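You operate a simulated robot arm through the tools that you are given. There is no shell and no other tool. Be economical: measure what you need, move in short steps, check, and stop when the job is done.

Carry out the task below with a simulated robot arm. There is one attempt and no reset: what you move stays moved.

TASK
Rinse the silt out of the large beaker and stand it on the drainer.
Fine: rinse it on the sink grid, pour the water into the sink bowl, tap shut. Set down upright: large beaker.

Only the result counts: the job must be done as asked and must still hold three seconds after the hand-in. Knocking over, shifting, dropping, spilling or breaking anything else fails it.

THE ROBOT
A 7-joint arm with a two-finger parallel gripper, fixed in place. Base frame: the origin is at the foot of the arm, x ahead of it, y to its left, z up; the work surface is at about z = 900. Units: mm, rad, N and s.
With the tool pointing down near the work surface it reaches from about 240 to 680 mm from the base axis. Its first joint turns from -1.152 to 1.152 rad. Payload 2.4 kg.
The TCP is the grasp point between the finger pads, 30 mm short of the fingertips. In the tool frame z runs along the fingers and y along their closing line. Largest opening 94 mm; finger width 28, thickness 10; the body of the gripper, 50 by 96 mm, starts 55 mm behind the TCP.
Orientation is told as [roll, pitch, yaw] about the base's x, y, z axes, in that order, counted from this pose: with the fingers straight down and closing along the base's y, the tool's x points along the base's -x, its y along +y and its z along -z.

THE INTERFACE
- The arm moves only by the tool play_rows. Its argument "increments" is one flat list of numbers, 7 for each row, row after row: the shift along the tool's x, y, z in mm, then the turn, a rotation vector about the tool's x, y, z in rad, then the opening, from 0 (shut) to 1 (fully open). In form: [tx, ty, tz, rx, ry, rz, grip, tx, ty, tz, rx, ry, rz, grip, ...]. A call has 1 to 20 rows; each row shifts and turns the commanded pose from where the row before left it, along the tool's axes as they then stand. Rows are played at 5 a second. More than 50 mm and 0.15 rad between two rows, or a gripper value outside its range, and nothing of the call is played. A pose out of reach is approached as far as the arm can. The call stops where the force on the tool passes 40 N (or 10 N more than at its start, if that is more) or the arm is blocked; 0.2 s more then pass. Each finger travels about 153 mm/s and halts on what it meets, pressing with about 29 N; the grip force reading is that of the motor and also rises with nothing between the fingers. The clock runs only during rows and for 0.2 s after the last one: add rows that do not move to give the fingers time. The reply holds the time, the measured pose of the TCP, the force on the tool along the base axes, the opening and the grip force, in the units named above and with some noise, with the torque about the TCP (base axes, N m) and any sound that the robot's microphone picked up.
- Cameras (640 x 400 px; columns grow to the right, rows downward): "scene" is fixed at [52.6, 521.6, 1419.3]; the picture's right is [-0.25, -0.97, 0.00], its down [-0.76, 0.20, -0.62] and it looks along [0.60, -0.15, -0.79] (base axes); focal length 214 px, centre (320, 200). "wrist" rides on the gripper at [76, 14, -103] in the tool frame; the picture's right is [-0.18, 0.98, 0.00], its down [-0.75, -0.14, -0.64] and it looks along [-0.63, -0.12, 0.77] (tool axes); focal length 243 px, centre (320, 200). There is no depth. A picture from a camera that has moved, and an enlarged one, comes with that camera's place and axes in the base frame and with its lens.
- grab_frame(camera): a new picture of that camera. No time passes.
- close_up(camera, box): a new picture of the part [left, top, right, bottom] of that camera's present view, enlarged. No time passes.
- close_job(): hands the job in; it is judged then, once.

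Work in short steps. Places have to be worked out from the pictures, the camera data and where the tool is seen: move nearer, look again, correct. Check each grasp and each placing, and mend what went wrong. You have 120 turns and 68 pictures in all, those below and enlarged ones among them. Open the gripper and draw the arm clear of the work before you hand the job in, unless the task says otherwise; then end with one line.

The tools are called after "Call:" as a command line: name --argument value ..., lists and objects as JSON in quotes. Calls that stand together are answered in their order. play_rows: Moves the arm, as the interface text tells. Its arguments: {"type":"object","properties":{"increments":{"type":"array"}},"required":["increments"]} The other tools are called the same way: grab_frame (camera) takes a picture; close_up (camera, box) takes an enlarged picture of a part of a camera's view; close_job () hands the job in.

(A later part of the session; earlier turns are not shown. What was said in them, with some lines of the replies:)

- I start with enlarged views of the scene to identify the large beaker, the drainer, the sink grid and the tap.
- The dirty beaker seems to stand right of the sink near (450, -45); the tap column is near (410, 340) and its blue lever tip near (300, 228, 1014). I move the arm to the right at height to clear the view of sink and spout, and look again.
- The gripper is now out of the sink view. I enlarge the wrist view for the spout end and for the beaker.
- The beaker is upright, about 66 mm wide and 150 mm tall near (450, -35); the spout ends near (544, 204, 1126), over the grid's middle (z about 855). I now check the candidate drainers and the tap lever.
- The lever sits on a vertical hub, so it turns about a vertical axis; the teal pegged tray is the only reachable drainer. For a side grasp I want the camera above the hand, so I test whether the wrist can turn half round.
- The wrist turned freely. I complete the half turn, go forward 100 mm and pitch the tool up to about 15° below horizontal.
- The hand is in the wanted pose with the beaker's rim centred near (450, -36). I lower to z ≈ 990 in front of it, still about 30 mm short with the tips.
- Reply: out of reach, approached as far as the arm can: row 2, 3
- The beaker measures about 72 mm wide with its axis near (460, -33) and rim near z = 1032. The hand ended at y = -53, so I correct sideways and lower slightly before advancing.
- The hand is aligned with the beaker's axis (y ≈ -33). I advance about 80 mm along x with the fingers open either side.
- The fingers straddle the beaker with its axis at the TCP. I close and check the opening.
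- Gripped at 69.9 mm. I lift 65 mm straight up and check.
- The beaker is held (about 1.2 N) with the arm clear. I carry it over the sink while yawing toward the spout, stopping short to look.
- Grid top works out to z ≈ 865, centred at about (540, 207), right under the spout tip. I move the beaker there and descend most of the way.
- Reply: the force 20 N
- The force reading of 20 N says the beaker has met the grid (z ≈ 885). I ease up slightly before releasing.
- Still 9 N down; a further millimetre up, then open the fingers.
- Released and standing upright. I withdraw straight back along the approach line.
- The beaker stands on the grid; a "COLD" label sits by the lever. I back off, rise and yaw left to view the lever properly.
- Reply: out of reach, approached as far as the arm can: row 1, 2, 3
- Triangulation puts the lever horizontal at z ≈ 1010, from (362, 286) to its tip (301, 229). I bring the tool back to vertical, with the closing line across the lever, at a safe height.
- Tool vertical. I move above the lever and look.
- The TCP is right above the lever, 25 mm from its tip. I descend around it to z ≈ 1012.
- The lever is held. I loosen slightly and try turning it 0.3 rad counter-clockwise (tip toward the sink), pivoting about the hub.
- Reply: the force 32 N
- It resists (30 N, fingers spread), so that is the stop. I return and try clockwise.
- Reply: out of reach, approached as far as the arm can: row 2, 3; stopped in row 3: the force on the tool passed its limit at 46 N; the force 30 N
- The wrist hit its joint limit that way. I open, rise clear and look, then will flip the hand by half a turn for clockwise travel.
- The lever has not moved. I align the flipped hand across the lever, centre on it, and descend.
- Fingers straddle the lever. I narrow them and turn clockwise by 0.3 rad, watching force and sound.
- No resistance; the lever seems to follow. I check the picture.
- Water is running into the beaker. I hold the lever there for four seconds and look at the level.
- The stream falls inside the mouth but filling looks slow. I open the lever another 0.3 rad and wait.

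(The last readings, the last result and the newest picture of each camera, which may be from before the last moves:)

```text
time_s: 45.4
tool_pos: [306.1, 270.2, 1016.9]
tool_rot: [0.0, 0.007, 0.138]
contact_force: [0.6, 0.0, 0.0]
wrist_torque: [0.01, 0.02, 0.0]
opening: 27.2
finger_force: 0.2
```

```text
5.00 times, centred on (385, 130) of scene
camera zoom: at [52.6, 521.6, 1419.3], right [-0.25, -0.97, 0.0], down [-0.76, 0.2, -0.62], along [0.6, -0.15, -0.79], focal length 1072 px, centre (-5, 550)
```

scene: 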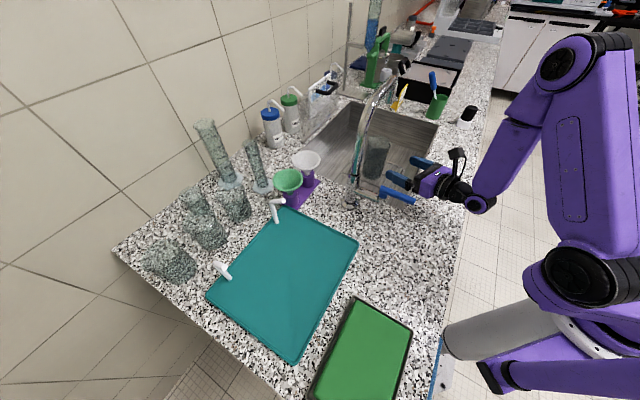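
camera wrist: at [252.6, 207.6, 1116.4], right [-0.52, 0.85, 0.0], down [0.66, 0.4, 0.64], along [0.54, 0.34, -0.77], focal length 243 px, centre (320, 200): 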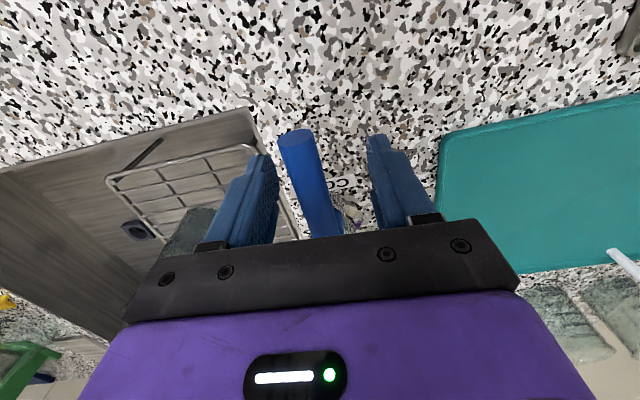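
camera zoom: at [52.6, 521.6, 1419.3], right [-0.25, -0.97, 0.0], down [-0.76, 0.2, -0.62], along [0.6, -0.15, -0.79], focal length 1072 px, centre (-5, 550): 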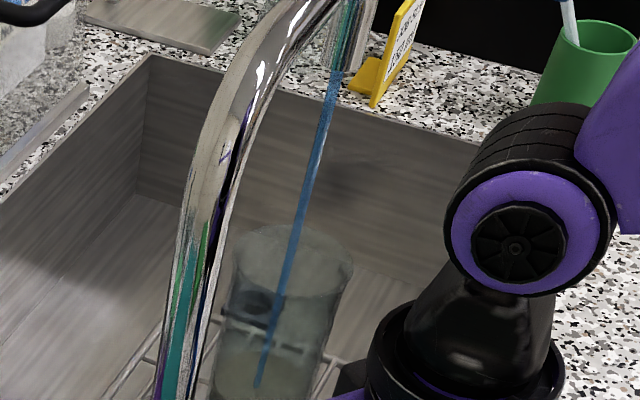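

The wall is clearing and cloudy water gathers at the bottom. I let it run three more seconds.

Call:
play_rows --increments '[0, 0, 0, 0, 0, 0, 0.29, 0, 0, 0, 0, 0, 0, 0.29, 0, 0, 0, 0, 0, 0, 0.29, 0, 0, 0, 0, 0, 0, 0.29, 0, 0, 0, 0, 0, 0, 0.29, 0, 0, 0, 0, 0, 0, 0.29, 0, 0, 0, 0, 0, 0, 0.29, 0, 0, 0, 0, 0, 0, 0.29, 0, 0, 0, 0, 0, 0, 0.29, 0, 0, 0, 0, 0, 0, 0.29, 0, 0, 0, 0, 0, 0, 0.29, 0, 0, 0, 0, 0, 0, 0.29, 0, 0, 0, 0, 0, 0, 0.29, 0, 0, 0, 0, 0, 0, 0.29, 0, 0, 0, 0, 0, 0, 0.29]'

Call:
close_up --camera "scene" --box '[350, 90, 420, 170]'

```text
time_s: 48.6
tool_pos: [305.4, 270.7, 1014.7]
tool_rot: [0.0, 0.007, 0.137]
contact_force: [0.0, 0.5, 0.2]
wrist_torque: [0.03, -0.01, 0.02]
opening: 27.3
finger_force: 0.0
```

```text
5.00 times, centred on (385, 130) of scene
camera zoom: at [52.6, 521.6, 1419.3], right [-0.25, -0.97, 0.0], down [-0.76, 0.2, -0.62], along [0.6, -0.15, -0.79], focal length 1072 px, centre (-5, 550)
```

zoom: 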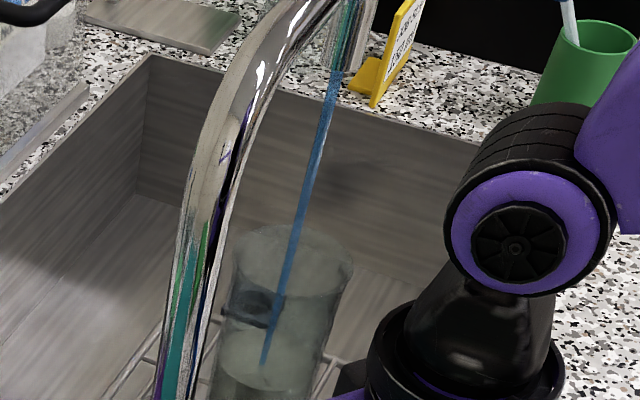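

The level rises; the glass looks nearly clear of silt. Four more seconds to fill further.

Call:
play_rows --increments '[0, 0, 0, 0, 0, 0, 0.29, 0, 0, 0, 0, 0, 0, 0.29, 0, 0, 0, 0, 0, 0, 0.29, 0, 0, 0, 0, 0, 0, 0.29, 0, 0, 0, 0, 0, 0, 0.29, 0, 0, 0, 0, 0, 0, 0.29, 0, 0, 0, 0, 0, 0, 0.29, 0, 0, 0, 0, 0, 0, 0.29, 0, 0, 0, 0, 0, 0, 0.29, 0, 0, 0, 0, 0, 0, 0.29, 0, 0, 0, 0, 0, 0, 0.29, 0, 0, 0, 0, 0, 0, 0.29, 0, 0, 0, 0, 0, 0, 0.29, 0, 0, 0, 0, 0, 0, 0.29, 0, 0, 0, 0, 0, 0, 0.29, 0, 0, 0, 0, 0, 0, 0.29, 0, 0, 0, 0, 0, 0, 0.29, 0, 0, 0, 0, 0, 0, 0.29]'

Call:
close_up --camera "scene" --box '[350, 90, 420, 170]'

```text
time_s: 52.4
tool_pos: [305.6, 273.2, 1015.3]
tool_rot: [0.0, 0.007, 0.139]
contact_force: [0.0, -0.1, 0.2]
wrist_torque: [0.0, -0.01, -0.02]
opening: 27.1
finger_force: 0.1
```

```text
5.00 times, centred on (385, 130) of scene
camera zoom: at [52.6, 521.6, 1419.3], right [-0.25, -0.97, 0.0], down [-0.76, 0.2, -0.62], along [0.6, -0.15, -0.79], focal length 1072 px, centre (-5, 550)
```

zoom: 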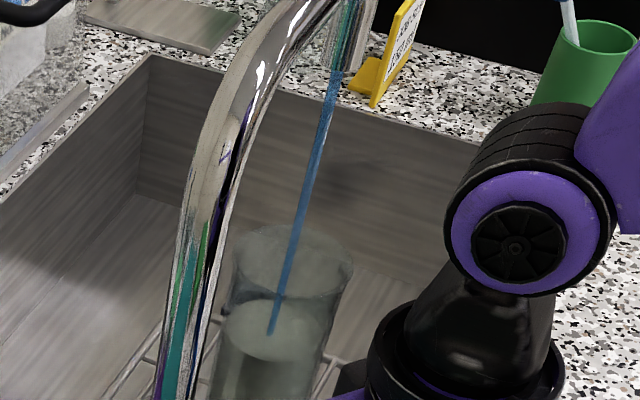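

About half full with clear glass. I turn the lever back to its shut position, slightly past to take up finger play.

Call:
play_rows --increments '[-0.25, -4.94, 0, 0, 0, -0.1, 0.29, -0.25, -4.94, 0, 0, 0, -0.1, 0.29, -0.25, -4.94, 0, 0, 0, -0.1, 0.29, -0.25, -4.94, 0, 0, 0, -0.1, 0.29, -0.25, -4.94, 0, 0, 0, -0.1, 0.29, -0.25, -4.94, 0, 0, 0, -0.1, 0.29, 0, -4, 0, 0, 0, -0.05, 0.29, 0, 0, 0, 0, 0, 0, 0.29]'

Call:
close_up --camera "scene" --box '[330, 90, 430, 220]'

```text
time_s: 54.2
tool_pos: [320.2, 241.9, 1014.9]
tool_rot: [0.006, 0.005, 0.788]
contact_force: [0.2, 0.2, -0.4]
wrist_torque: [0.0, -0.01, 0.0]
opening: 27.4
finger_force: 0.0
```

```text
3.08 times, centred on (380, 155) of scene
camera zoom: at [52.6, 521.6, 1419.3], right [-0.25, -0.97, 0.0], down [-0.76, 0.2, -0.62], along [0.6, -0.15, -0.79], focal length 660 px, centre (135, 338)
```

zoom: 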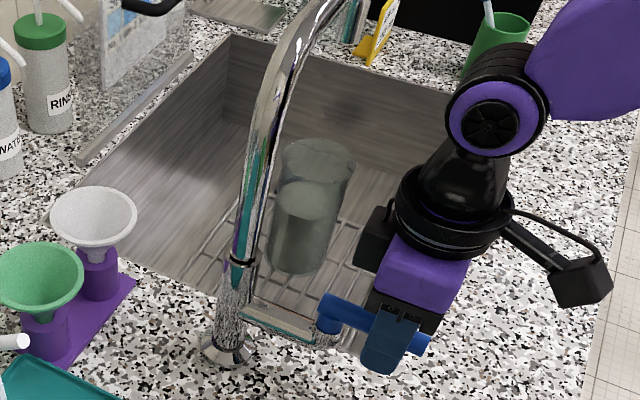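

The stream has stopped. I nudge a bit further to be sure the lever rests against its shut stop.

Call:
play_rows --increments '[0, -2, 0, 0, 0, 0, 0.29, 0, -2, 0, 0, 0, 0, 0.29, 0, 0, 0, 0, 0, 0, 0.29]'

```text
time_s: 55.0
tool_pos: [323.1, 241.1, 1015.2]
tool_rot: [0.004, 0.007, 0.788]
contact_force: [-1.9, 1.4, 1.7]
wrist_torque: [0.01, 0.01, 0.03]
opening: 28.8
finger_force: 0.9
```

The lever is against its stop and the stream is off. I open, rise, and move back over to the right of the lever, then turn the wrist back.

Call:
play_rows --increments '[0, 3, 0, 0, 0, 0, 0.4, 0, 0, 0, 0, 0, 0, 0.6, 0, 0, -36, 0, 0, 0, 0.6, 0, 0, -36, 0, 0, 0, 0.6, 0, 0, -36, 0, 0, 0, 0.6, 4.9, -40, 0, 0, 0, 0, 0.6, 4.9, -40, 0, 0, 0, 0, 0.6, 4.9, -40, 0, 0, 0, 0, 0.6, 4.9, -40, 0, 0, 0, 0, 0.6, 0, 0, 0, 0, 0, 0.15, 0.6, 0, 0, 0, 0, 0, 0.15, 0.6, 0, 0, 0, 0, 0, 0.15, 0.6, 0, 0, 0, 0, 0, 0.15, 0.6, 0, 0, 0, 0, 0, 0.15, 0.6]'

Call:
grab_frame --camera "scene"

```text
time_s: 58.0
tool_pos: [421.6, 114.9, 1121.3]
tool_rot: [0.001, 0.007, 0.035]
contact_force: [-0.3, 0.4, 0.8]
wrist_torque: [0.0, -0.01, 0.05]
opening: 56.5
finger_force: 0.2
```

```text
24 pictures are left
```

scene: 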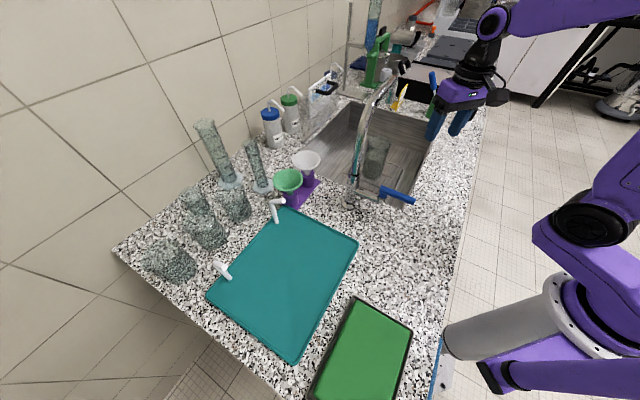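

The lever is back where it started and nothing else moved. I complete the wrist turn to the side-grasp yaw.

Call:
play_rows --increments '[0, 0, 0, 0, 0, 0.148, 0.8, 0, 0, 0, 0, 0, 0.148, 0.8, 0, 0, 0, 0, 0, 0.148, 0.8, 0, 0, 0, 0, 0, 0.148, 0.8, 0, 0, 0, 0, 0, 0.148, 0.8, 0, 0, 0, 0, 0, 0.148, 0.8, 0, 0, 0, 0, 0, 0.148, 0.8, 0, 0, 0, 0, 0, 0.148, 0.8, 0, 0, 0, 0, 0, 0.148, 0.8, 0, 0, 0, 0, 0, 0.148, 0.8, 0, 0, 0, 0, 0, 0.148, 0.8, 0, 0, 0, 0, 0, 0.148, 0.8, 0, 0, 0, 0, 0, 0.148, 0.8, 0, 0, 0, 0, 0, 0.148, 0.8, 0, 0, 0, 0, 0, 0.148, 0.8, 0, 0, 0, 0, 0, 0.148, 0.8, 0, 0, 0, 0, 0, 0.148, 0.8, 0, 0, 0, 0, 0, 0.148, 0.9, 0, 0, 0, 0, 0, 0.148, 1]'

Call:
play_rows --increments '[0, 0, 0, 0, 0.1457, 0, 1, 0, 0, 0, 0, 0.1457, 0, 1, 0, 0, 0, 0, 0.1457, 0, 1, 0, 0, 0, 0, 0.1457, 0, 1, 0, 0, 0, 0, 0.1457, 0, 1, 0, 0, 0, 0, 0.1457, 0, 1, 0, 0, 0, 0, 0.1457, 0, 1, 0, 0, 0, 0, 0.1457, 0, 1, 0, 0, 0, 0, 0.1457, 0, 1]'

```text
time_s: 62.0
tool_pos: [421.2, 115.2, 1122.7]
tool_rot: [-0.001, -0.006, -2.777]
contact_force: [0.4, 0.0, -0.1]
wrist_torque: [-0.01, -0.01, -0.01]
opening: 94.2
finger_force: 0.0
```

```text
time_s: 64.0
tool_pos: [427.8, 113.7, 1124.5]
tool_rot: [-0.005, 1.304, -2.776]
contact_force: [-0.6, 0.3, 0.7]
wrist_torque: [0.06, 0.01, 0.07]
opening: 94.0
finger_force: 0.1
out of reach, approached as far as the arm can: row 9
```

Tool is at the side-grasp attitude. I go down to the staging point behind the beaker.

Call:
play_rows --increments '[-25.4, -8.6, 13.5, 0, 0, 0, 1, -25.4, -8.6, 13.5, 0, 0, 0, 1, -25.4, -8.6, 13.5, 0, 0, 0, 1, -25.4, -8.6, 13.5, 0, 0, 0, 1, -25.4, -8.6, 13.5, 0, 0, 0, 1, 0, 0, 0, 0, 0, 0, 1]'

Call:
grab_frame --camera "wrist"

```text
time_s: 65.4
tool_pos: [446.3, 162.2, 985.3]
tool_rot: [-0.003, 1.305, -2.776]
contact_force: [-0.2, 0.2, 0.3]
wrist_torque: [-0.01, 0.0, -0.03]
opening: 94.0
finger_force: 0.1
out of reach, approached as far as the arm can: row 1
```

```text
23 pictures are left
camera wrist: at [377.8, 122.3, 1084.4], right [0.31, -0.93, -0.18], down [-0.81, -0.16, -0.56], along [0.49, 0.32, -0.81], focal length 243 px, centre (320, 200)
```

wrist: 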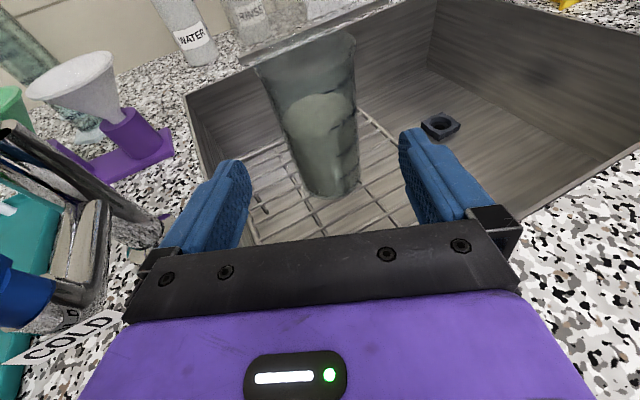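

The beaker is half full of slightly cloudy water. I advance around it at grasp height.

Call:
play_rows --increments '[1.55, -0.73, 17.4, 0, 0, 0, 1, 1.55, -0.73, 17.4, 0, 0, 0, 1, 1.55, -0.73, 17.4, 0, 0, 0, 1, 1.55, -0.73, 17.4, 0, 0, 0, 1, 1.55, -0.73, 17.4, 0, 0, 0, 1, 1.55, -0.73, 17.4, 0, 0, 0, 1, 0, 0, 0, 0, 0, 0, 1]'

Call:
grab_frame --camera "wrist"

```text
time_s: 67.0
tool_pos: [543.1, 203.7, 966.0]
tool_rot: [-0.007, 1.304, -2.782]
contact_force: [0.6, -0.6, 0.1]
wrist_torque: [-0.03, 0.0, -0.01]
opening: 93.9
finger_force: 0.1
```

```text
22 pictures are left
camera wrist: at [474.0, 162.9, 1065.7], right [0.31, -0.93, -0.18], down [-0.81, -0.16, -0.56], along [0.49, 0.32, -0.81], focal length 243 px, centre (320, 200)
```

wrist: 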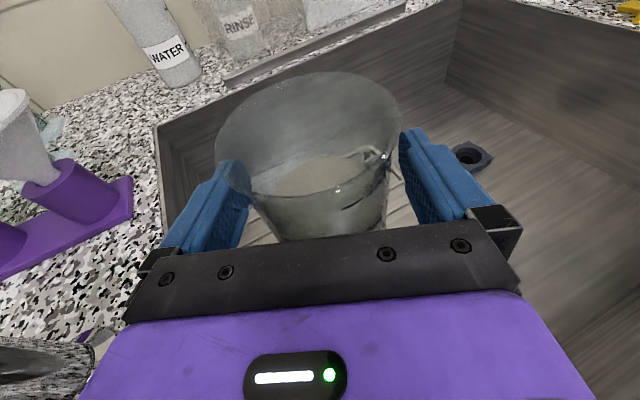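

Well straddled. I close, lift 45 mm and shift toward the middle of the bowl, away from the spout.

Call:
play_rows --increments '[0, 0, 0, 0, 0, 0, 0.6, 0, 0, 0, 0, 0, 0, 0.55, 0, 0, 0, 0, 0, 0, 0.55, 10, 0, -2.7, 0, 0, 0, 0.55, 16, 0, -4.3, 0, 0, 0, 0.55, 17.5, 0, -4.6, 0, 0, 0, 0.55, 4, 15, 5, 0, 0, 0, 0.55, 6, 20, 6, 0, 0, 0, 0.55, 6, 20, 6, 0, 0, 0, 0.55, 5, 20, 5, 0, 0, 0, 0.55, 0, 0, 0, 0, 0, 0, 0.55]'

Call:
close_up --camera "scene" --box '[310, 60, 510, 230]'

```text
time_s: 69.4
tool_pos: [594.7, 142.7, 1026.1]
tool_rot: [-0.008, 1.304, -2.78]
contact_force: [0.1, -0.2, -4.1]
wrist_torque: [0.02, 0.0, -0.02]
opening: 70.0
finger_force: 28.7
```

```text
2.35 times, centred on (410, 145) of scene
camera zoom: at [52.7, 521.6, 1419.3], right [-0.25, -0.97, 0.0], down [-0.76, 0.2, -0.62], along [0.6, -0.15, -0.79], focal length 505 px, centre (108, 329)
```

zoom: 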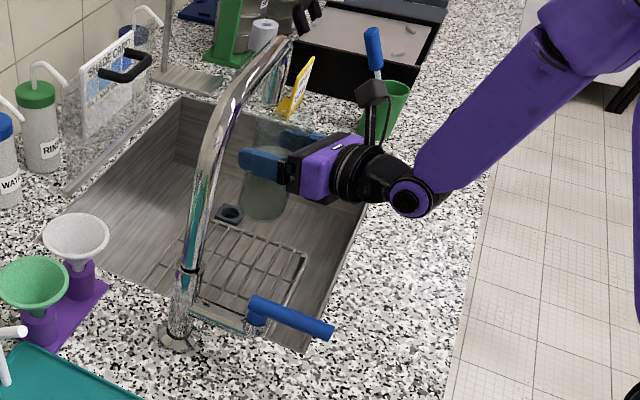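

It weighs 4.1 N now, so water is in it. I begin tipping left by rolling about the tool axis, then check direction.

Call:
play_rows --increments '[0, 0, 0, 0, 0, -0.1, 0.55, 0, 0, 0, 0, 0, -0.1, 0.55, 0, 0, 0, 0, 0, -0.1, 0.55, 0, 0, 0, 0, 0, -0.1, 0.55, 0, 0, 0, 0, 0, -0.1, 0.55, 0, 0, 0, 0, 0, -0.1, 0.55, 0, 0, 0, 0, 0, -0.1, 0.55, 0, 0, 0, 0, 0, -0.1, 0.55]'

Call:
close_up --camera "scene" --box '[310, 60, 510, 230]'

```text
time_s: 71.2
tool_pos: [594.3, 142.2, 1024.8]
tool_rot: [1.207, 0.737, -1.454]
contact_force: [0.5, 0.2, -4.7]
wrist_torque: [0.1, 0.02, 0.02]
opening: 70.2
finger_force: 29.2
```

```text
2.35 times, centred on (410, 145) of scene
camera zoom: at [52.7, 521.6, 1419.3], right [-0.25, -0.97, 0.0], down [-0.76, 0.2, -0.62], along [0.6, -0.15, -0.79], focal length 505 px, centre (108, 329)
```

zoom: 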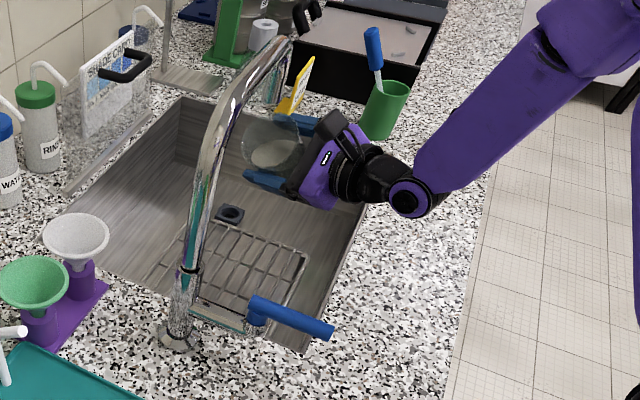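

Direction is right: it tips left over the bowl. I continue slowly to about 2.7 rad and let it drain.

Call:
play_rows --increments '[0, 0, 0, 0, 0, -0.06, 0.55, 0, 0, 0, 0, 0, -0.06, 0.55, 0, 0, 0, 0, 0, -0.06, 0.55, 0, 0, 0, 0, 0, -0.06, 0.55, 0, 0, 0, 0, 0, -0.06, 0.55, 0, 0, 0, 0, 0, -0.06, 0.55, 0, 0, 0, 0, 0, -0.06, 0.55, 0, 0, 0, 0, 0, -0.06, 0.55, 0, 0, 0, 0, 0, -0.06, 0.55, 0, 0, 0, 0, 0, -0.06, 0.55, 0, 0, 0, 0, 0, -0.06, 0.55, 0, 0, 0, 0, 0, -0.06, 0.55, 0, 0, 0, 0, 0, -0.06, 0.55, 0, 0, 0, 0, 0, -0.06, 0.55, 0, 0, 0, 0, 0, -0.06, 0.55, 0, 0, 0, 0, 0, -0.06, 0.55, 0, 0, 0, 0, 0, -0.06, 0.55]'

Call:
close_up --camera "scene" --box '[310, 60, 510, 230]'

Call:
play_rows --increments '[0, 0, 0, 0, 0, -0.1, 0.55, 0, 0, 0, 0, 0, -0.1, 0.55, 0, 0, 0, 0, 0, -0.1, 0.55, 0, 0, 0, 0, 0, -0.1, 0.55, 0, 0, 0, 0, 0, -0.1, 0.55, 0, 0, 0, 0, 0, -0.1, 0.55, 0, 0, 0, 0, 0, -0.1, 0.55, 0, 0, 0, 0, 0, -0.1, 0.55, 0, 0, 0, 0, 0, 0, 0.55, 0, 0, 0, 0, 0, 0, 0.55, 0, 0, 0, 0, 0, 0, 0.55, 0, 0, 0, 0, 0, 0, 0.55, 0, 0, 0, 0, 0, 0, 0.55, 0, 0, 0, 0, 0, 0, 0.55, 0, 0, 0, 0, 0, 0, 0.55, 0, 0, 0, 0, 0, 0, 0.55]'

Call:
close_up --camera "scene" --box '[310, 60, 510, 230]'

```text
time_s: 74.8
tool_pos: [595.1, 143.4, 1024.5]
tool_rot: [1.297, -0.24, -1.137]
contact_force: [0.5, -0.5, -0.8]
wrist_torque: [0.04, 0.05, 0.0]
opening: 69.8
finger_force: 29.5
```

```text
2.35 times, centred on (410, 145) of scene
camera zoom: at [52.6, 521.6, 1419.3], right [-0.25, -0.97, 0.0], down [-0.76, 0.2, -0.62], along [0.6, -0.15, -0.79], focal length 505 px, centre (108, 329)
```

zoom: 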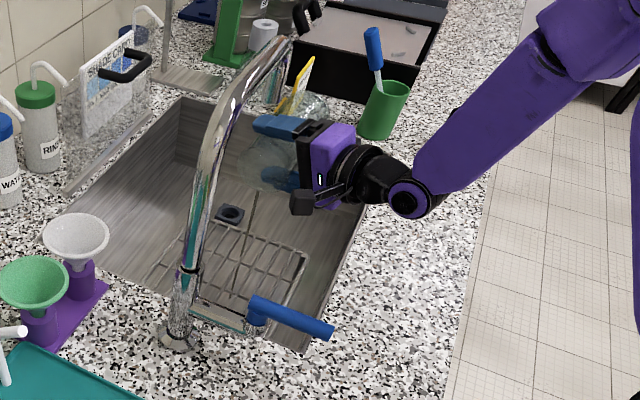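

```text
time_s: 78.2
tool_pos: [594.7, 142.6, 1026.0]
tool_rot: [1.073, -0.99, -0.774]
contact_force: [-0.3, -0.4, -1.8]
wrist_torque: [0.02, 0.02, -0.01]
opening: 69.5
finger_force: 28.9
```

```text
2.35 times, centred on (410, 145) of scene
camera zoom: at [52.6, 521.6, 1419.3], right [-0.25, -0.97, 0.0], down [-0.76, 0.2, -0.62], along [0.6, -0.15, -0.79], focal length 505 px, centre (108, 329)
```

zoom: 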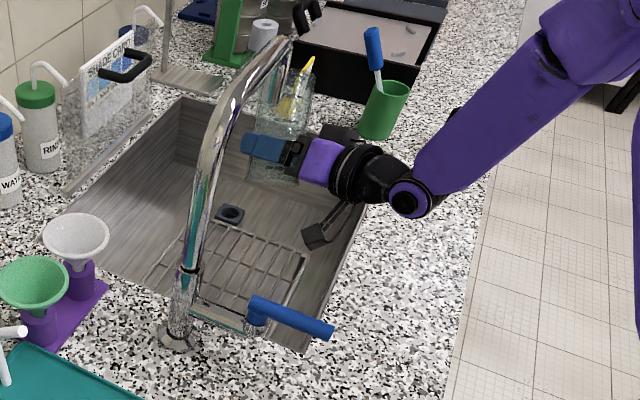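

The stream fell into the bowl and the beaker seems empty. I look closely at the glass for remaining silt.

Call:
close_up --camera "scene" --box '[375, 80, 435, 150]'

```text
5.71 times, centred on (405, 115) of scene
camera zoom: at [52.6, 521.6, 1419.3], right [-0.25, -0.97, 0.0], down [-0.76, 0.2, -0.62], along [0.6, -0.15, -0.79], focal length 1226 px, centre (-166, 686)
```

zoom: 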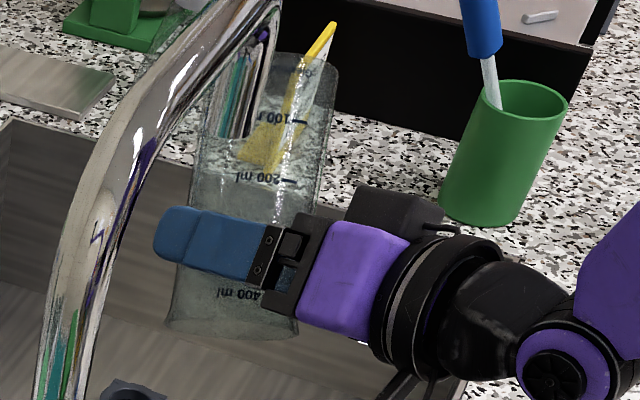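

The glass looks clear, graduations readable. I turn it upright again and look inside with the wrist camera.

Call:
play_rows --increments '[0, 0, 0, 0, 0, 0.1, 0.55, 0, 0, 0, 0, 0, 0.14, 0.55, 0, 0, 0, 0, 0, 0.14, 0.55, 0, 0, 0, 0, 0, 0.14, 0.55, 0, 0, 0, 0, 0, 0.14, 0.55, 0, 0, 0, 0, 0, 0.14, 0.55, 0, 0, 0, 0, 0, 0.14, 0.55, 0, 0, 0, 0, 0, 0.14, 0.55, 0, 0, 0, 0, 0, 0.14, 0.55, 0, 0, 0, 0, 0, 0.14, 0.55, 0, 0, 0, 0, 0, 0.14, 0.55, 0, 0, 0, 0, 0, 0.14, 0.55, 0, 0, 0, 0, 0, 0.14, 0.55, 0, 0, 0, 0, 0, 0.14, 0.55, 0, 0, 0, 0, 0, 0.14, 0.55, 0, 0, 0, 0, 0, 0.14, 0.55, 0, 0, 0, 0, 0, 0.14, 0.55, 0, 0, 0, 0, 0, 0.14, 0.55, 0, 0, 0, 0, 0, 0.14, 0.55, 0, 0, 0, 0, 0, 0, 0.55]'

Call:
close_up --camera "wrist" --box '[180, 40, 460, 260]'

Call:
close_up --camera "scene" --box '[360, 80, 450, 150]'

```text
time_s: 82.4
tool_pos: [593.5, 142.1, 1024.5]
tool_rot: [-0.01, 1.305, -2.784]
contact_force: [0.7, 0.6, -2.1]
wrist_torque: [-0.01, 0.03, 0.02]
opening: 69.7
finger_force: 28.9
```

```text
1.82 times, centred on (320, 150) of wrist
camera zoom: at [525.6, 101.3, 1125.7], right [0.31, -0.93, -0.18], down [-0.81, -0.16, -0.56], along [0.49, 0.32, -0.81], focal length 441 px, centre (320, 291)
```

zoom: 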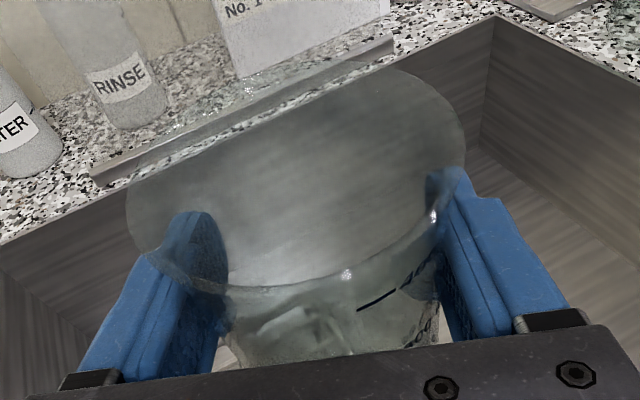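

```text
5.71 times, centred on (405, 115) of scene
camera zoom: at [52.6, 521.6, 1419.3], right [-0.25, -0.97, 0.0], down [-0.76, 0.2, -0.62], along [0.6, -0.15, -0.79], focal length 1226 px, centre (-166, 686)
```

zoom: 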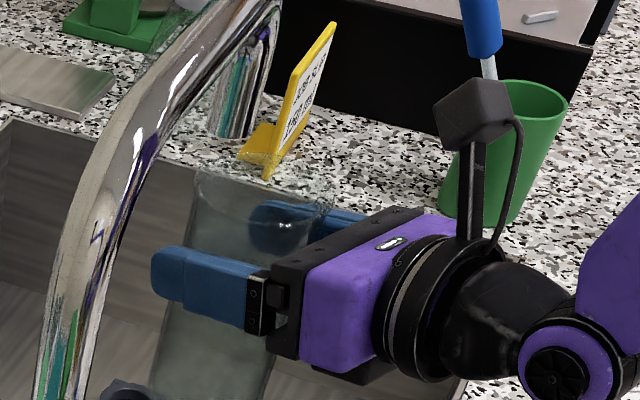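

The beaker is empty and clear. To avoid the spout I shift right, then retract and rise to z ≈ 1200 before swinging toward the drainer.

Call:
play_rows --increments '[-5.9, 23.4, -22.2, 0, 0, 0, 0.55, -5.9, 23.4, -22.2, 0, 0, 0, 0.55, -5.9, 23.4, -22.2, 0, 0, 0, 0.55, 22.3, -0.7, -28.5, -0.053, 0, 0.0144, 0.55, 22.3, 0.5, -28.5, -0.053, 0, 0.0144, 0.55, 22.3, 1.8, -28.5, -0.053, 0, 0.0144, 0.55, 22.3, 3, -28.5, -0.053, 0, 0.0144, 0.55, 22.3, 4.2, -28.5, -0.053, 0, 0.0144, 0.55, 22.3, 5.3, -28.5, -0.053, 0, 0.0144, 0.55, 0, 0, 0, 0, 0, 0, 0.55]'

```text
time_s: 84.6
tool_pos: [432.1, 5.0, 1200.0]
tool_rot: [-0.003, 1.303, -3.106]
contact_force: [0.4, -0.4, -1.0]
wrist_torque: [-0.01, -0.02, -0.03]
opening: 69.9
finger_force: 29.1
```

Good. I pull in to radius 400 and start the swing to the left at that height, checking midway.

Call:
play_rows --increments '[-4.2, 0, -15.4, 0, 0, 0, 0.55, -4.2, 0, -15.4, 0, 0, 0, 0.55, -0.5, -39.9, -1.9, 0.0965, 0, -0.0262, 0.55, -0.5, -39.9, -1.9, 0.0965, 0, -0.0262, 0.55, -0.5, -39.9, -1.9, 0.0965, 0, -0.0262, 0.55, -0.5, -39.9, -1.9, 0.0965, 0, -0.0262, 0.55, 0, 0, 0, 0, 0, 0, 0.55]'

Call:
grab_frame --camera "scene"

```text
time_s: 86.2
tool_pos: [375.4, 157.2, 1217.7]
tool_rot: [-0.006, 1.304, -2.709]
contact_force: [1.4, -0.5, -1.5]
wrist_torque: [0.01, -0.01, -0.03]
opening: 69.9
finger_force: 28.8
out of reach, approached as far as the arm can: row 5, 6
```

```text
14 pictures are left
```

scene: 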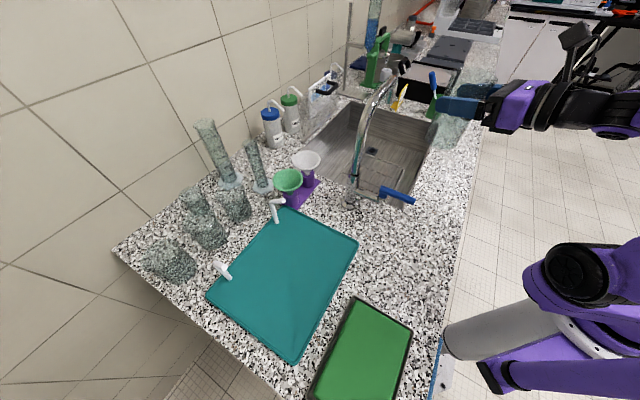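

Near the inner reach limit the arm drifted up slightly; I go out 20 mm and continue the swing at that radius.

Call:
play_rows --increments '[5.2, 0, 19.3, 0, 0, 0, 0.55, -0.55, -42.6, -2, 0.0965, 0, -0.0262, 0.55, -0.55, -42.6, -2, 0.0965, 0, -0.0262, 0.55, -0.55, -42.6, -2, 0.0965, 0, -0.0262, 0.55, 0, 0, 0, 0, 0, 0, 0.55]'

Call:
grab_frame --camera "scene"

```text
time_s: 87.4
tool_pos: [336.0, 270.4, 1229.1]
tool_rot: [-0.006, 1.305, -2.408]
contact_force: [0.0, 0.6, -2.5]
wrist_torque: [0.04, -0.02, -0.04]
opening: 69.9
finger_force: 28.7
out of reach, approached as far as the arm can: row 3, 4
```

```text
13 pictures are left
```

scene: 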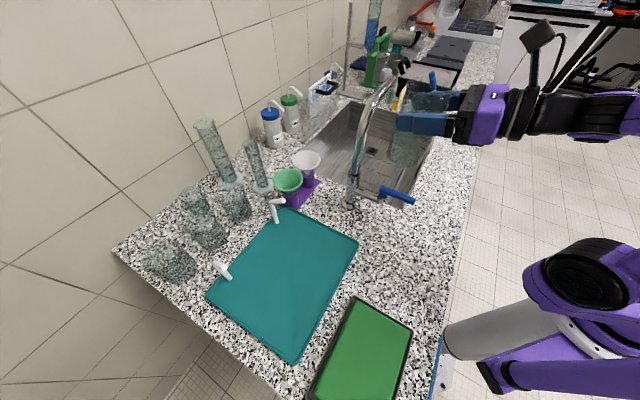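

Passing the tap with margin. I continue the remaining 0.3 rad.

Call:
play_rows --increments '[-0.55, -42.6, -2, 0.0965, 0, -0.0262, 0.55, -0.55, -42.6, -2, 0.0965, 0, -0.0262, 0.55, -0.55, -42.6, -2, 0.0965, 0, -0.0262, 0.55, 0, 0, 0, 0, 0, 0, 0.55]'

```text
time_s: 88.4
tool_pos: [246.6, 356.0, 1245.8]
tool_rot: [-0.009, 1.303, -2.108]
contact_force: [0.5, 0.6, -1.6]
wrist_torque: [0.04, -0.02, 0.0]
opening: 70.1
finger_force: 28.9
out of reach, approached as far as the arm can: row 1, 2, 3
```

Now at the drainer's bearing. I extend outward over the tray and descend to just above it.

Call:
play_rows --increments '[10.1, -6.3, 37.2, 0, 0, 0, 0.55, 10.1, -6.3, 37.2, 0, 0, 0, 0.55, 10.1, -6.3, 37.2, 0, 0, 0, 0.55, 0, 0, 0, 0, 0, 0, 0.55, -37.8, 0, 10.3, 0, 0, 0, 0.55, -37.8, 0, 10.3, 0, 0, 0, 0.55, -37.8, 0, 10.3, 0, 0, 0, 0.55, -37.8, 0, 10.3, 0, 0, 0, 0.55, -37.8, 0, 10.3, 0, 0, 0, 0.55, 0, 0, 0, 0, 0, 0, 0.55]'

Call:
grab_frame --camera "scene"

Call:
grab_frame --camera "wrist"

```text
time_s: 90.6
tool_pos: [318.7, 447.6, 1059.0]
tool_rot: [-0.011, 1.306, -2.107]
contact_force: [-0.2, -0.4, -1.1]
wrist_torque: [0.01, -0.02, 0.01]
opening: 69.8
finger_force: 29.6
out of reach, approached as far as the arm can: row 6, 7, 8, 9
```

```text
12 pictures are left
```

scene: 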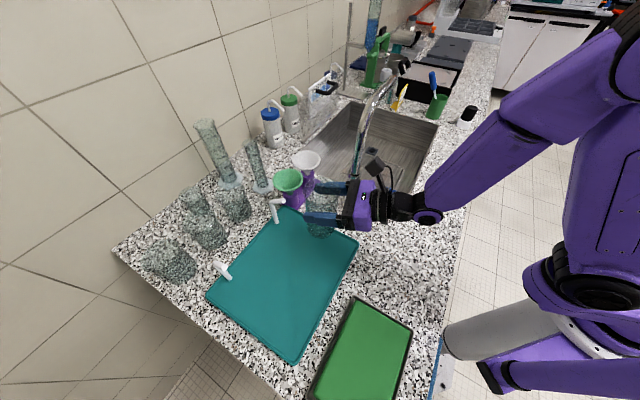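

```text
11 pictures are left
camera wrist: at [291.3, 372.7, 1159.4], right [0.83, -0.54, -0.18], down [-0.53, -0.63, -0.56], along [0.18, 0.56, -0.81], focal length 243 px, centre (320, 200)
```

wrist: 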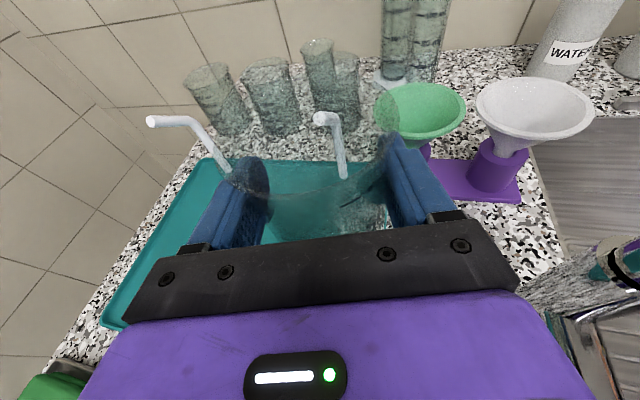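

The arm drifted right to (319, 448) at a joint limit, which would be too near the tray's edge. I reduce the heading slightly and shift left.

Call:
play_rows --increments '[0, -12, 0, -0.048, 0, 0.013, 0.55, 0, -12, 0, -0.048, 0, 0.013, 0.55, 0, -12, 0, 0, 0, 0, 0.55, 0, 0, 0, 0, 0, 0, 0.55]'

```text
time_s: 91.6
tool_pos: [341.7, 412.9, 1068.6]
tool_rot: [-0.01, 1.305, -2.21]
contact_force: [-0.3, 0.1, -1.3]
wrist_torque: [0.0, -0.03, 0.04]
opening: 69.6
finger_force: 28.7
out of reach, approached as far as the arm can: row 1, 2, 3
```

Reducing heading made it worse, so the limit wants a larger heading. I yaw 0.35 rad to the left in place, then shift left.

Call:
play_rows --increments '[0, 0, 0, 0.0965, 0, -0.0262, 0.55, 0, 0, 0, 0.0965, 0, -0.0262, 0.55, 0, 0, 0, 0.0965, 0, -0.0262, 0.55, 0, 0, 0, 0.048, 0, -0.013, 0.55, 0, -15, 0, 0, 0, 0, 0.55, 0, -15, 0, 0, 0, 0, 0.55, 0, 0, 0, 0, 0, 0, 0.55]'

```text
time_s: 93.2
tool_pos: [314.1, 422.8, 1066.0]
tool_rot: [-0.005, 1.308, -1.858]
contact_force: [-0.4, 0.1, -1.8]
wrist_torque: [0.03, 0.0, 0.03]
opening: 70.0
finger_force: 29.0
```

It works with this heading. I move to about (285, 462) and descend 50 mm.

Call:
play_rows --increments '[3.8, -19.4, 14.1, 0, 0, 0, 0.55, 3.8, -19.4, 14.1, 0, 0, 0, 0.55, 0, 0, 0, 0, 0, 0, 0.55, -16, 0, 4.3, 0, 0, 0, 0.55, -16, 0, 4.3, 0, 0, 0, 0.55, -16, 0, 4.3, 0, 0, 0, 0.55, 0, 0, 0, 0, 0, 0, 0.55]'

Call:
close_up --camera "scene" --box '[200, 140, 440, 320]'

```text
time_s: 94.8
tool_pos: [285.7, 460.6, 1016.1]
tool_rot: [-0.004, 1.306, -1.857]
contact_force: [-0.5, 0.4, -1.4]
wrist_torque: [0.04, -0.01, 0.01]
opening: 69.8
finger_force: 29.2
```

```text
2.22 times, centred on (320, 230) of scene
camera zoom: at [52.6, 521.6, 1419.3], right [-0.25, -0.97, 0.0], down [-0.76, 0.2, -0.62], along [0.6, -0.15, -0.79], focal length 477 px, centre (320, 133)
```

zoom: 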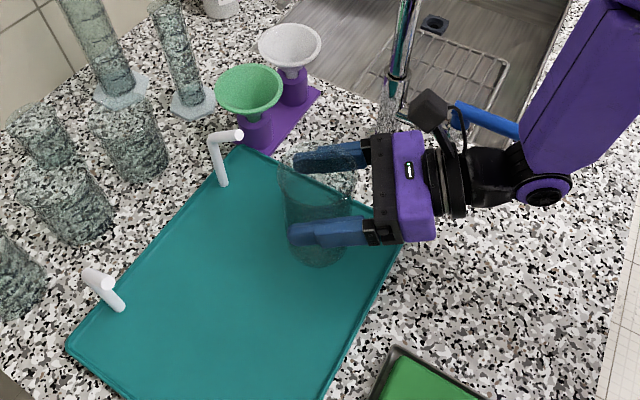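

Against the teal the beaker is clear and well inside the tray's edge. I lower 24 mm, then feel for contact.

Call:
play_rows --increments '[-12, 0, 3.2, 0, 0, 0, 0.55, -11, 0, 3, 0, 0, 0, 0.55, 0, 0, 0, 0, 0, 0, 0.55]'

Call:
play_rows --increments '[-2, 0, 0.54, 0, 0, 0, 0.55, -2, 0, 0.54, 0, 0, 0, 0.55, 0, 0, 0, 0, 0, 0, 0.55]'

```text
time_s: 95.6
tool_pos: [287.1, 461.1, 994.9]
tool_rot: [0.002, 1.314, -1.849]
contact_force: [2.7, 5.1, 21.9]
wrist_torque: [0.06, -0.02, -0.01]
opening: 70.2
finger_force: 29.4
```

```text
time_s: 96.4
tool_pos: [285.0, 460.6, 989.8]
tool_rot: [-0.003, 1.311, -1.86]
contact_force: [0.7, -2.9, 22.9]
wrist_torque: [-0.26, -0.01, -0.02]
opening: 69.6
finger_force: 29.1
```

Contact is made (about 22 N). I ease up until the load is near zero.

Call:
play_rows --increments '[2, 0, -0.54, 0, 0, 0, 0.55, 0, 0, 0, 0, 0, 0, 0.55]'

Call:
close_up --camera "scene" --box '[270, 170, 370, 270]'

```text
time_s: 97.0
tool_pos: [285.6, 459.8, 989.4]
tool_rot: [-0.009, 1.304, -1.862]
contact_force: [1.3, 1.2, 6.6]
wrist_torque: [0.36, -0.28, -0.02]
opening: 69.7
finger_force: 28.6
```

```text
4.00 times, centred on (320, 220) of scene
camera zoom: at [52.6, 521.5, 1419.3], right [-0.25, -0.97, 0.0], down [-0.76, 0.2, -0.62], along [0.6, -0.15, -0.79], focal length 858 px, centre (320, 120)
```

zoom: 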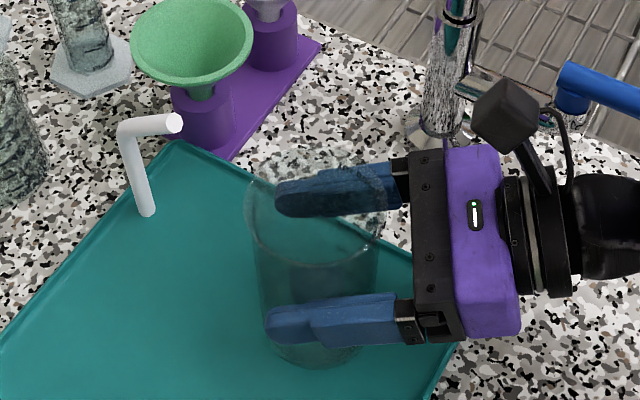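

The beaker stands flat inside the tray. One more tiny lift, then release.

Call:
play_rows --increments '[0.8, 0, -0.2, 0, 0, 0, 0.55, 0, 0, 0, 0, 0, 0, 0.55, 0, 0, 0, 0, 0, 0, 0.8, 0, 0, 0, 0, 0, 0, 0.95, 0, 0, 0, 0, 0, 0, 1, 0, 0, 0, 0, 0, 0, 1]'

Call:
grab_frame --camera "wrist"

```text
time_s: 98.4
tool_pos: [285.2, 461.3, 990.1]
tool_rot: [-0.005, 1.304, -1.86]
contact_force: [0.7, 0.6, 0.3]
wrist_torque: [0.01, -0.02, 0.01]
opening: 94.2
finger_force: 0.0
```

```text
8 pictures are left
camera wrist: at [277.0, 381.5, 1090.7], right [0.93, -0.32, -0.18], down [-0.36, -0.74, -0.56], along [0.05, 0.59, -0.81], focal length 243 px, centre (320, 200)
```

wrist: 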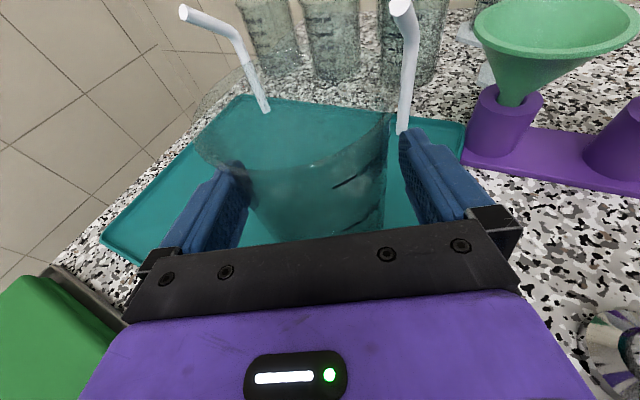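

Released and upright. I withdraw straight back in small steps.

Call:
play_rows --increments '[-4.7, 0, -17.4, 0, 0, 0, 1, -4.7, 0, -17.4, 0, 0, 0, 1, -4.7, 0, -17.4, 0, 0, 0, 1]'

Call:
play_rows --increments '[-4.7, 0, -17.4, 0, 0, 0, 1, -4.7, 0, -17.4, 0, 0, 0, 1]'

Call:
grab_frame --camera "scene"

```text
time_s: 99.2
tool_pos: [276.2, 411.8, 988.4]
tool_rot: [-0.009, 1.307, -1.86]
contact_force: [-0.1, -0.2, -0.2]
wrist_torque: [0.02, 0.03, 0.02]
opening: 94.0
finger_force: 0.1
out of reach, approached as far as the arm can: row 3
```

```text
time_s: 99.8
tool_pos: [285.4, 388.6, 979.0]
tool_rot: [-0.009, 1.308, -1.858]
contact_force: [0.4, 0.0, -0.7]
wrist_torque: [-0.02, -0.01, -0.01]
opening: 94.0
finger_force: 0.0
out of reach, approached as far as the arm can: row 1, 2
```

```text
7 pictures are left
```

scene: 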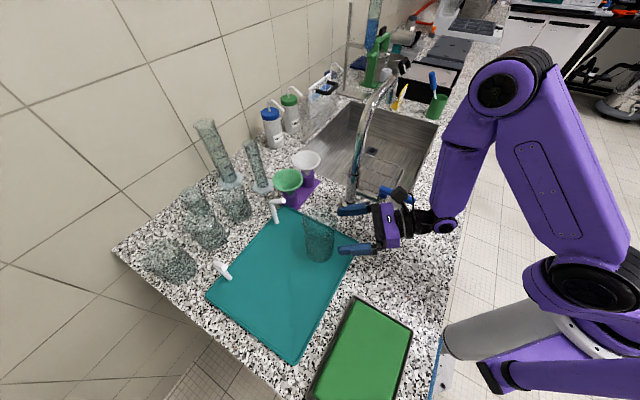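

The fingers are clear of the beaker, which stands upright. I rise carefully, watching for drift.

Call:
play_rows --increments '[19.3, 0, -5.2, 0, 0, 0, 1, 19.3, 0, -5.2, 0, 0, 0, 1]'

```text
time_s: 100.4
tool_pos: [297.0, 394.8, 1014.3]
tool_rot: [-0.009, 1.307, -1.861]
contact_force: [-0.7, -0.2, 0.1]
wrist_torque: [-0.01, 0.01, 0.02]
opening: 94.1
finger_force: 0.0
out of reach, approached as far as the arm can: row 1, 2
```

Reach limits pushed the tips back near the beaker. I tilt the fingers downward (which pulls the tips back and eases reach) with a small shift right, away from it.

Call:
play_rows --increments '[0, 6, 0, 0, -0.13, 0, 1, 0, 4, 0, 0, -0.13, 0, 1, 0, 0, 0, 0, -0.13, 0, 1, 0, 0, 0, 0, -0.13, 0, 1]'

Call:
grab_frame --camera "wrist"

```text
time_s: 101.4
tool_pos: [306.7, 390.7, 1013.6]
tool_rot: [-0.002, 0.785, -1.854]
contact_force: [-0.2, 0.3, -0.1]
wrist_torque: [0.04, 0.0, -0.02]
opening: 94.0
finger_force: 0.0
```

```text
6 pictures are left
camera wrist: at [315.1, 370.4, 1140.3], right [0.91, -0.4, -0.13], down [-0.41, -0.91, -0.08], along [-0.09, 0.12, -0.99], focal length 243 px, centre (320, 200)
```

wrist: 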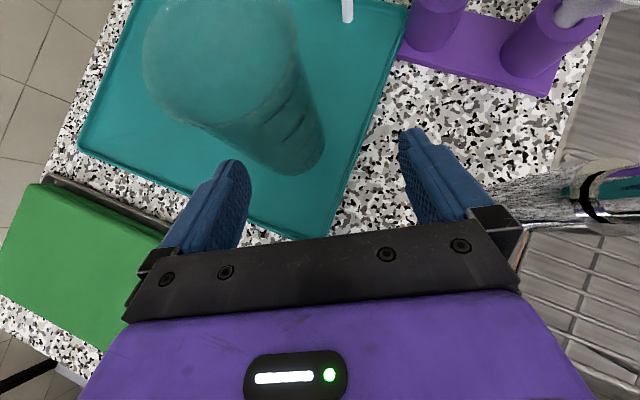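

Fingers are well clear now. I draw up and back.

Call:
play_rows --increments '[15, 0, -30, 0, 0, 0, 1, 19.8, 0, -28.2, 0, 0, 0, 1, 19.8, 0, -28.2, 0, 0, 0, 1, 19.8, 0, -28.2, 0, 0, 0, 1, 19.8, 0, -28.2, 0, 0, 0, 1, 0, 0, 0, 0, 0, 0, 1]'

Call:
grab_frame --camera "scene"

```text
time_s: 102.8
tool_pos: [299.1, 357.5, 1182.5]
tool_rot: [0.0, 0.785, -1.855]
contact_force: [-0.6, 0.0, 1.1]
wrist_torque: [-0.02, -0.04, 0.01]
opening: 94.0
finger_force: 0.1
```

```text
5 pictures are left
```

scene: 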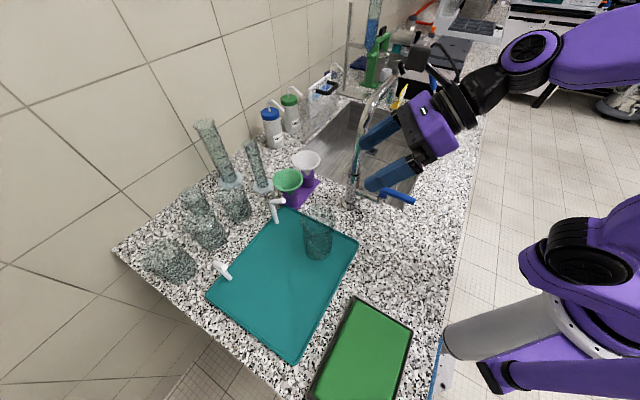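

The arm is clear and the lever is in its shut position. A last close look at the beaker and the spout before handing in.

Call:
close_up --camera "scene" --box '[280, 60, 430, 280]'

Call:
close_up --camera "scene" --box '[290, 195, 350, 270]'

```text
1.82 times, centred on (355, 170) of scene
camera zoom: at [52.6, 521.6, 1419.3], right [-0.25, -0.97, 0.0], down [-0.76, 0.2, -0.62], along [0.6, -0.15, -0.79], focal length 390 px, centre (256, 254)
```

zoom: 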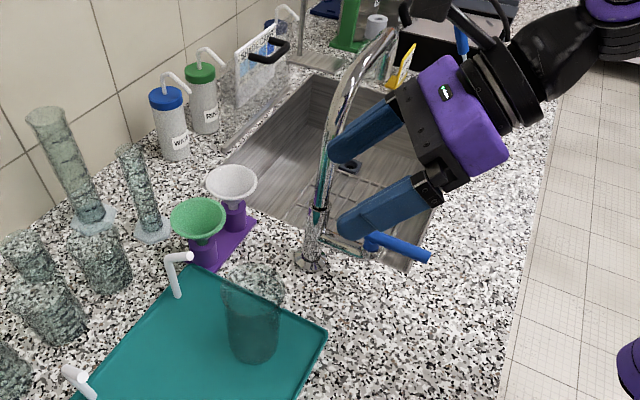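

```text
5.33 times, centred on (320, 232) of scene
camera zoom: at [52.6, 521.6, 1419.3], right [-0.25, -0.97, 0.0], down [-0.76, 0.2, -0.62], along [0.6, -0.15, -0.79], focal length 1144 px, centre (320, 27)
```

zoom: 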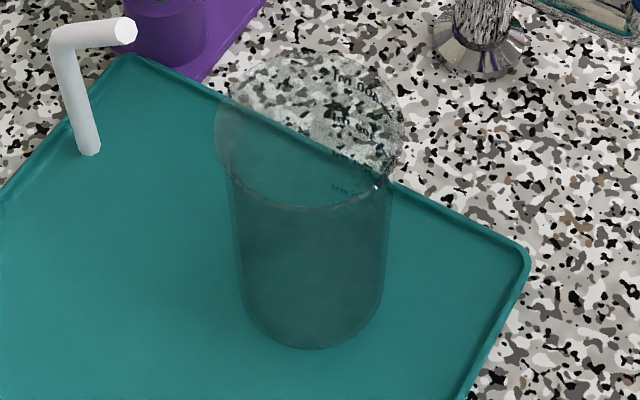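

The beaker is clear, upright and wholly on the drainer; the tap is shut and the arm is clear. I hand in.

Call:
close_job

```text
The job is handed in.
```

I rinsed the large beaker on the sink grid, poured the water into the sink bowl and shut the tap. The beaker now stands upright on the teal drainer, and it looked clear of silt in the last pictures.
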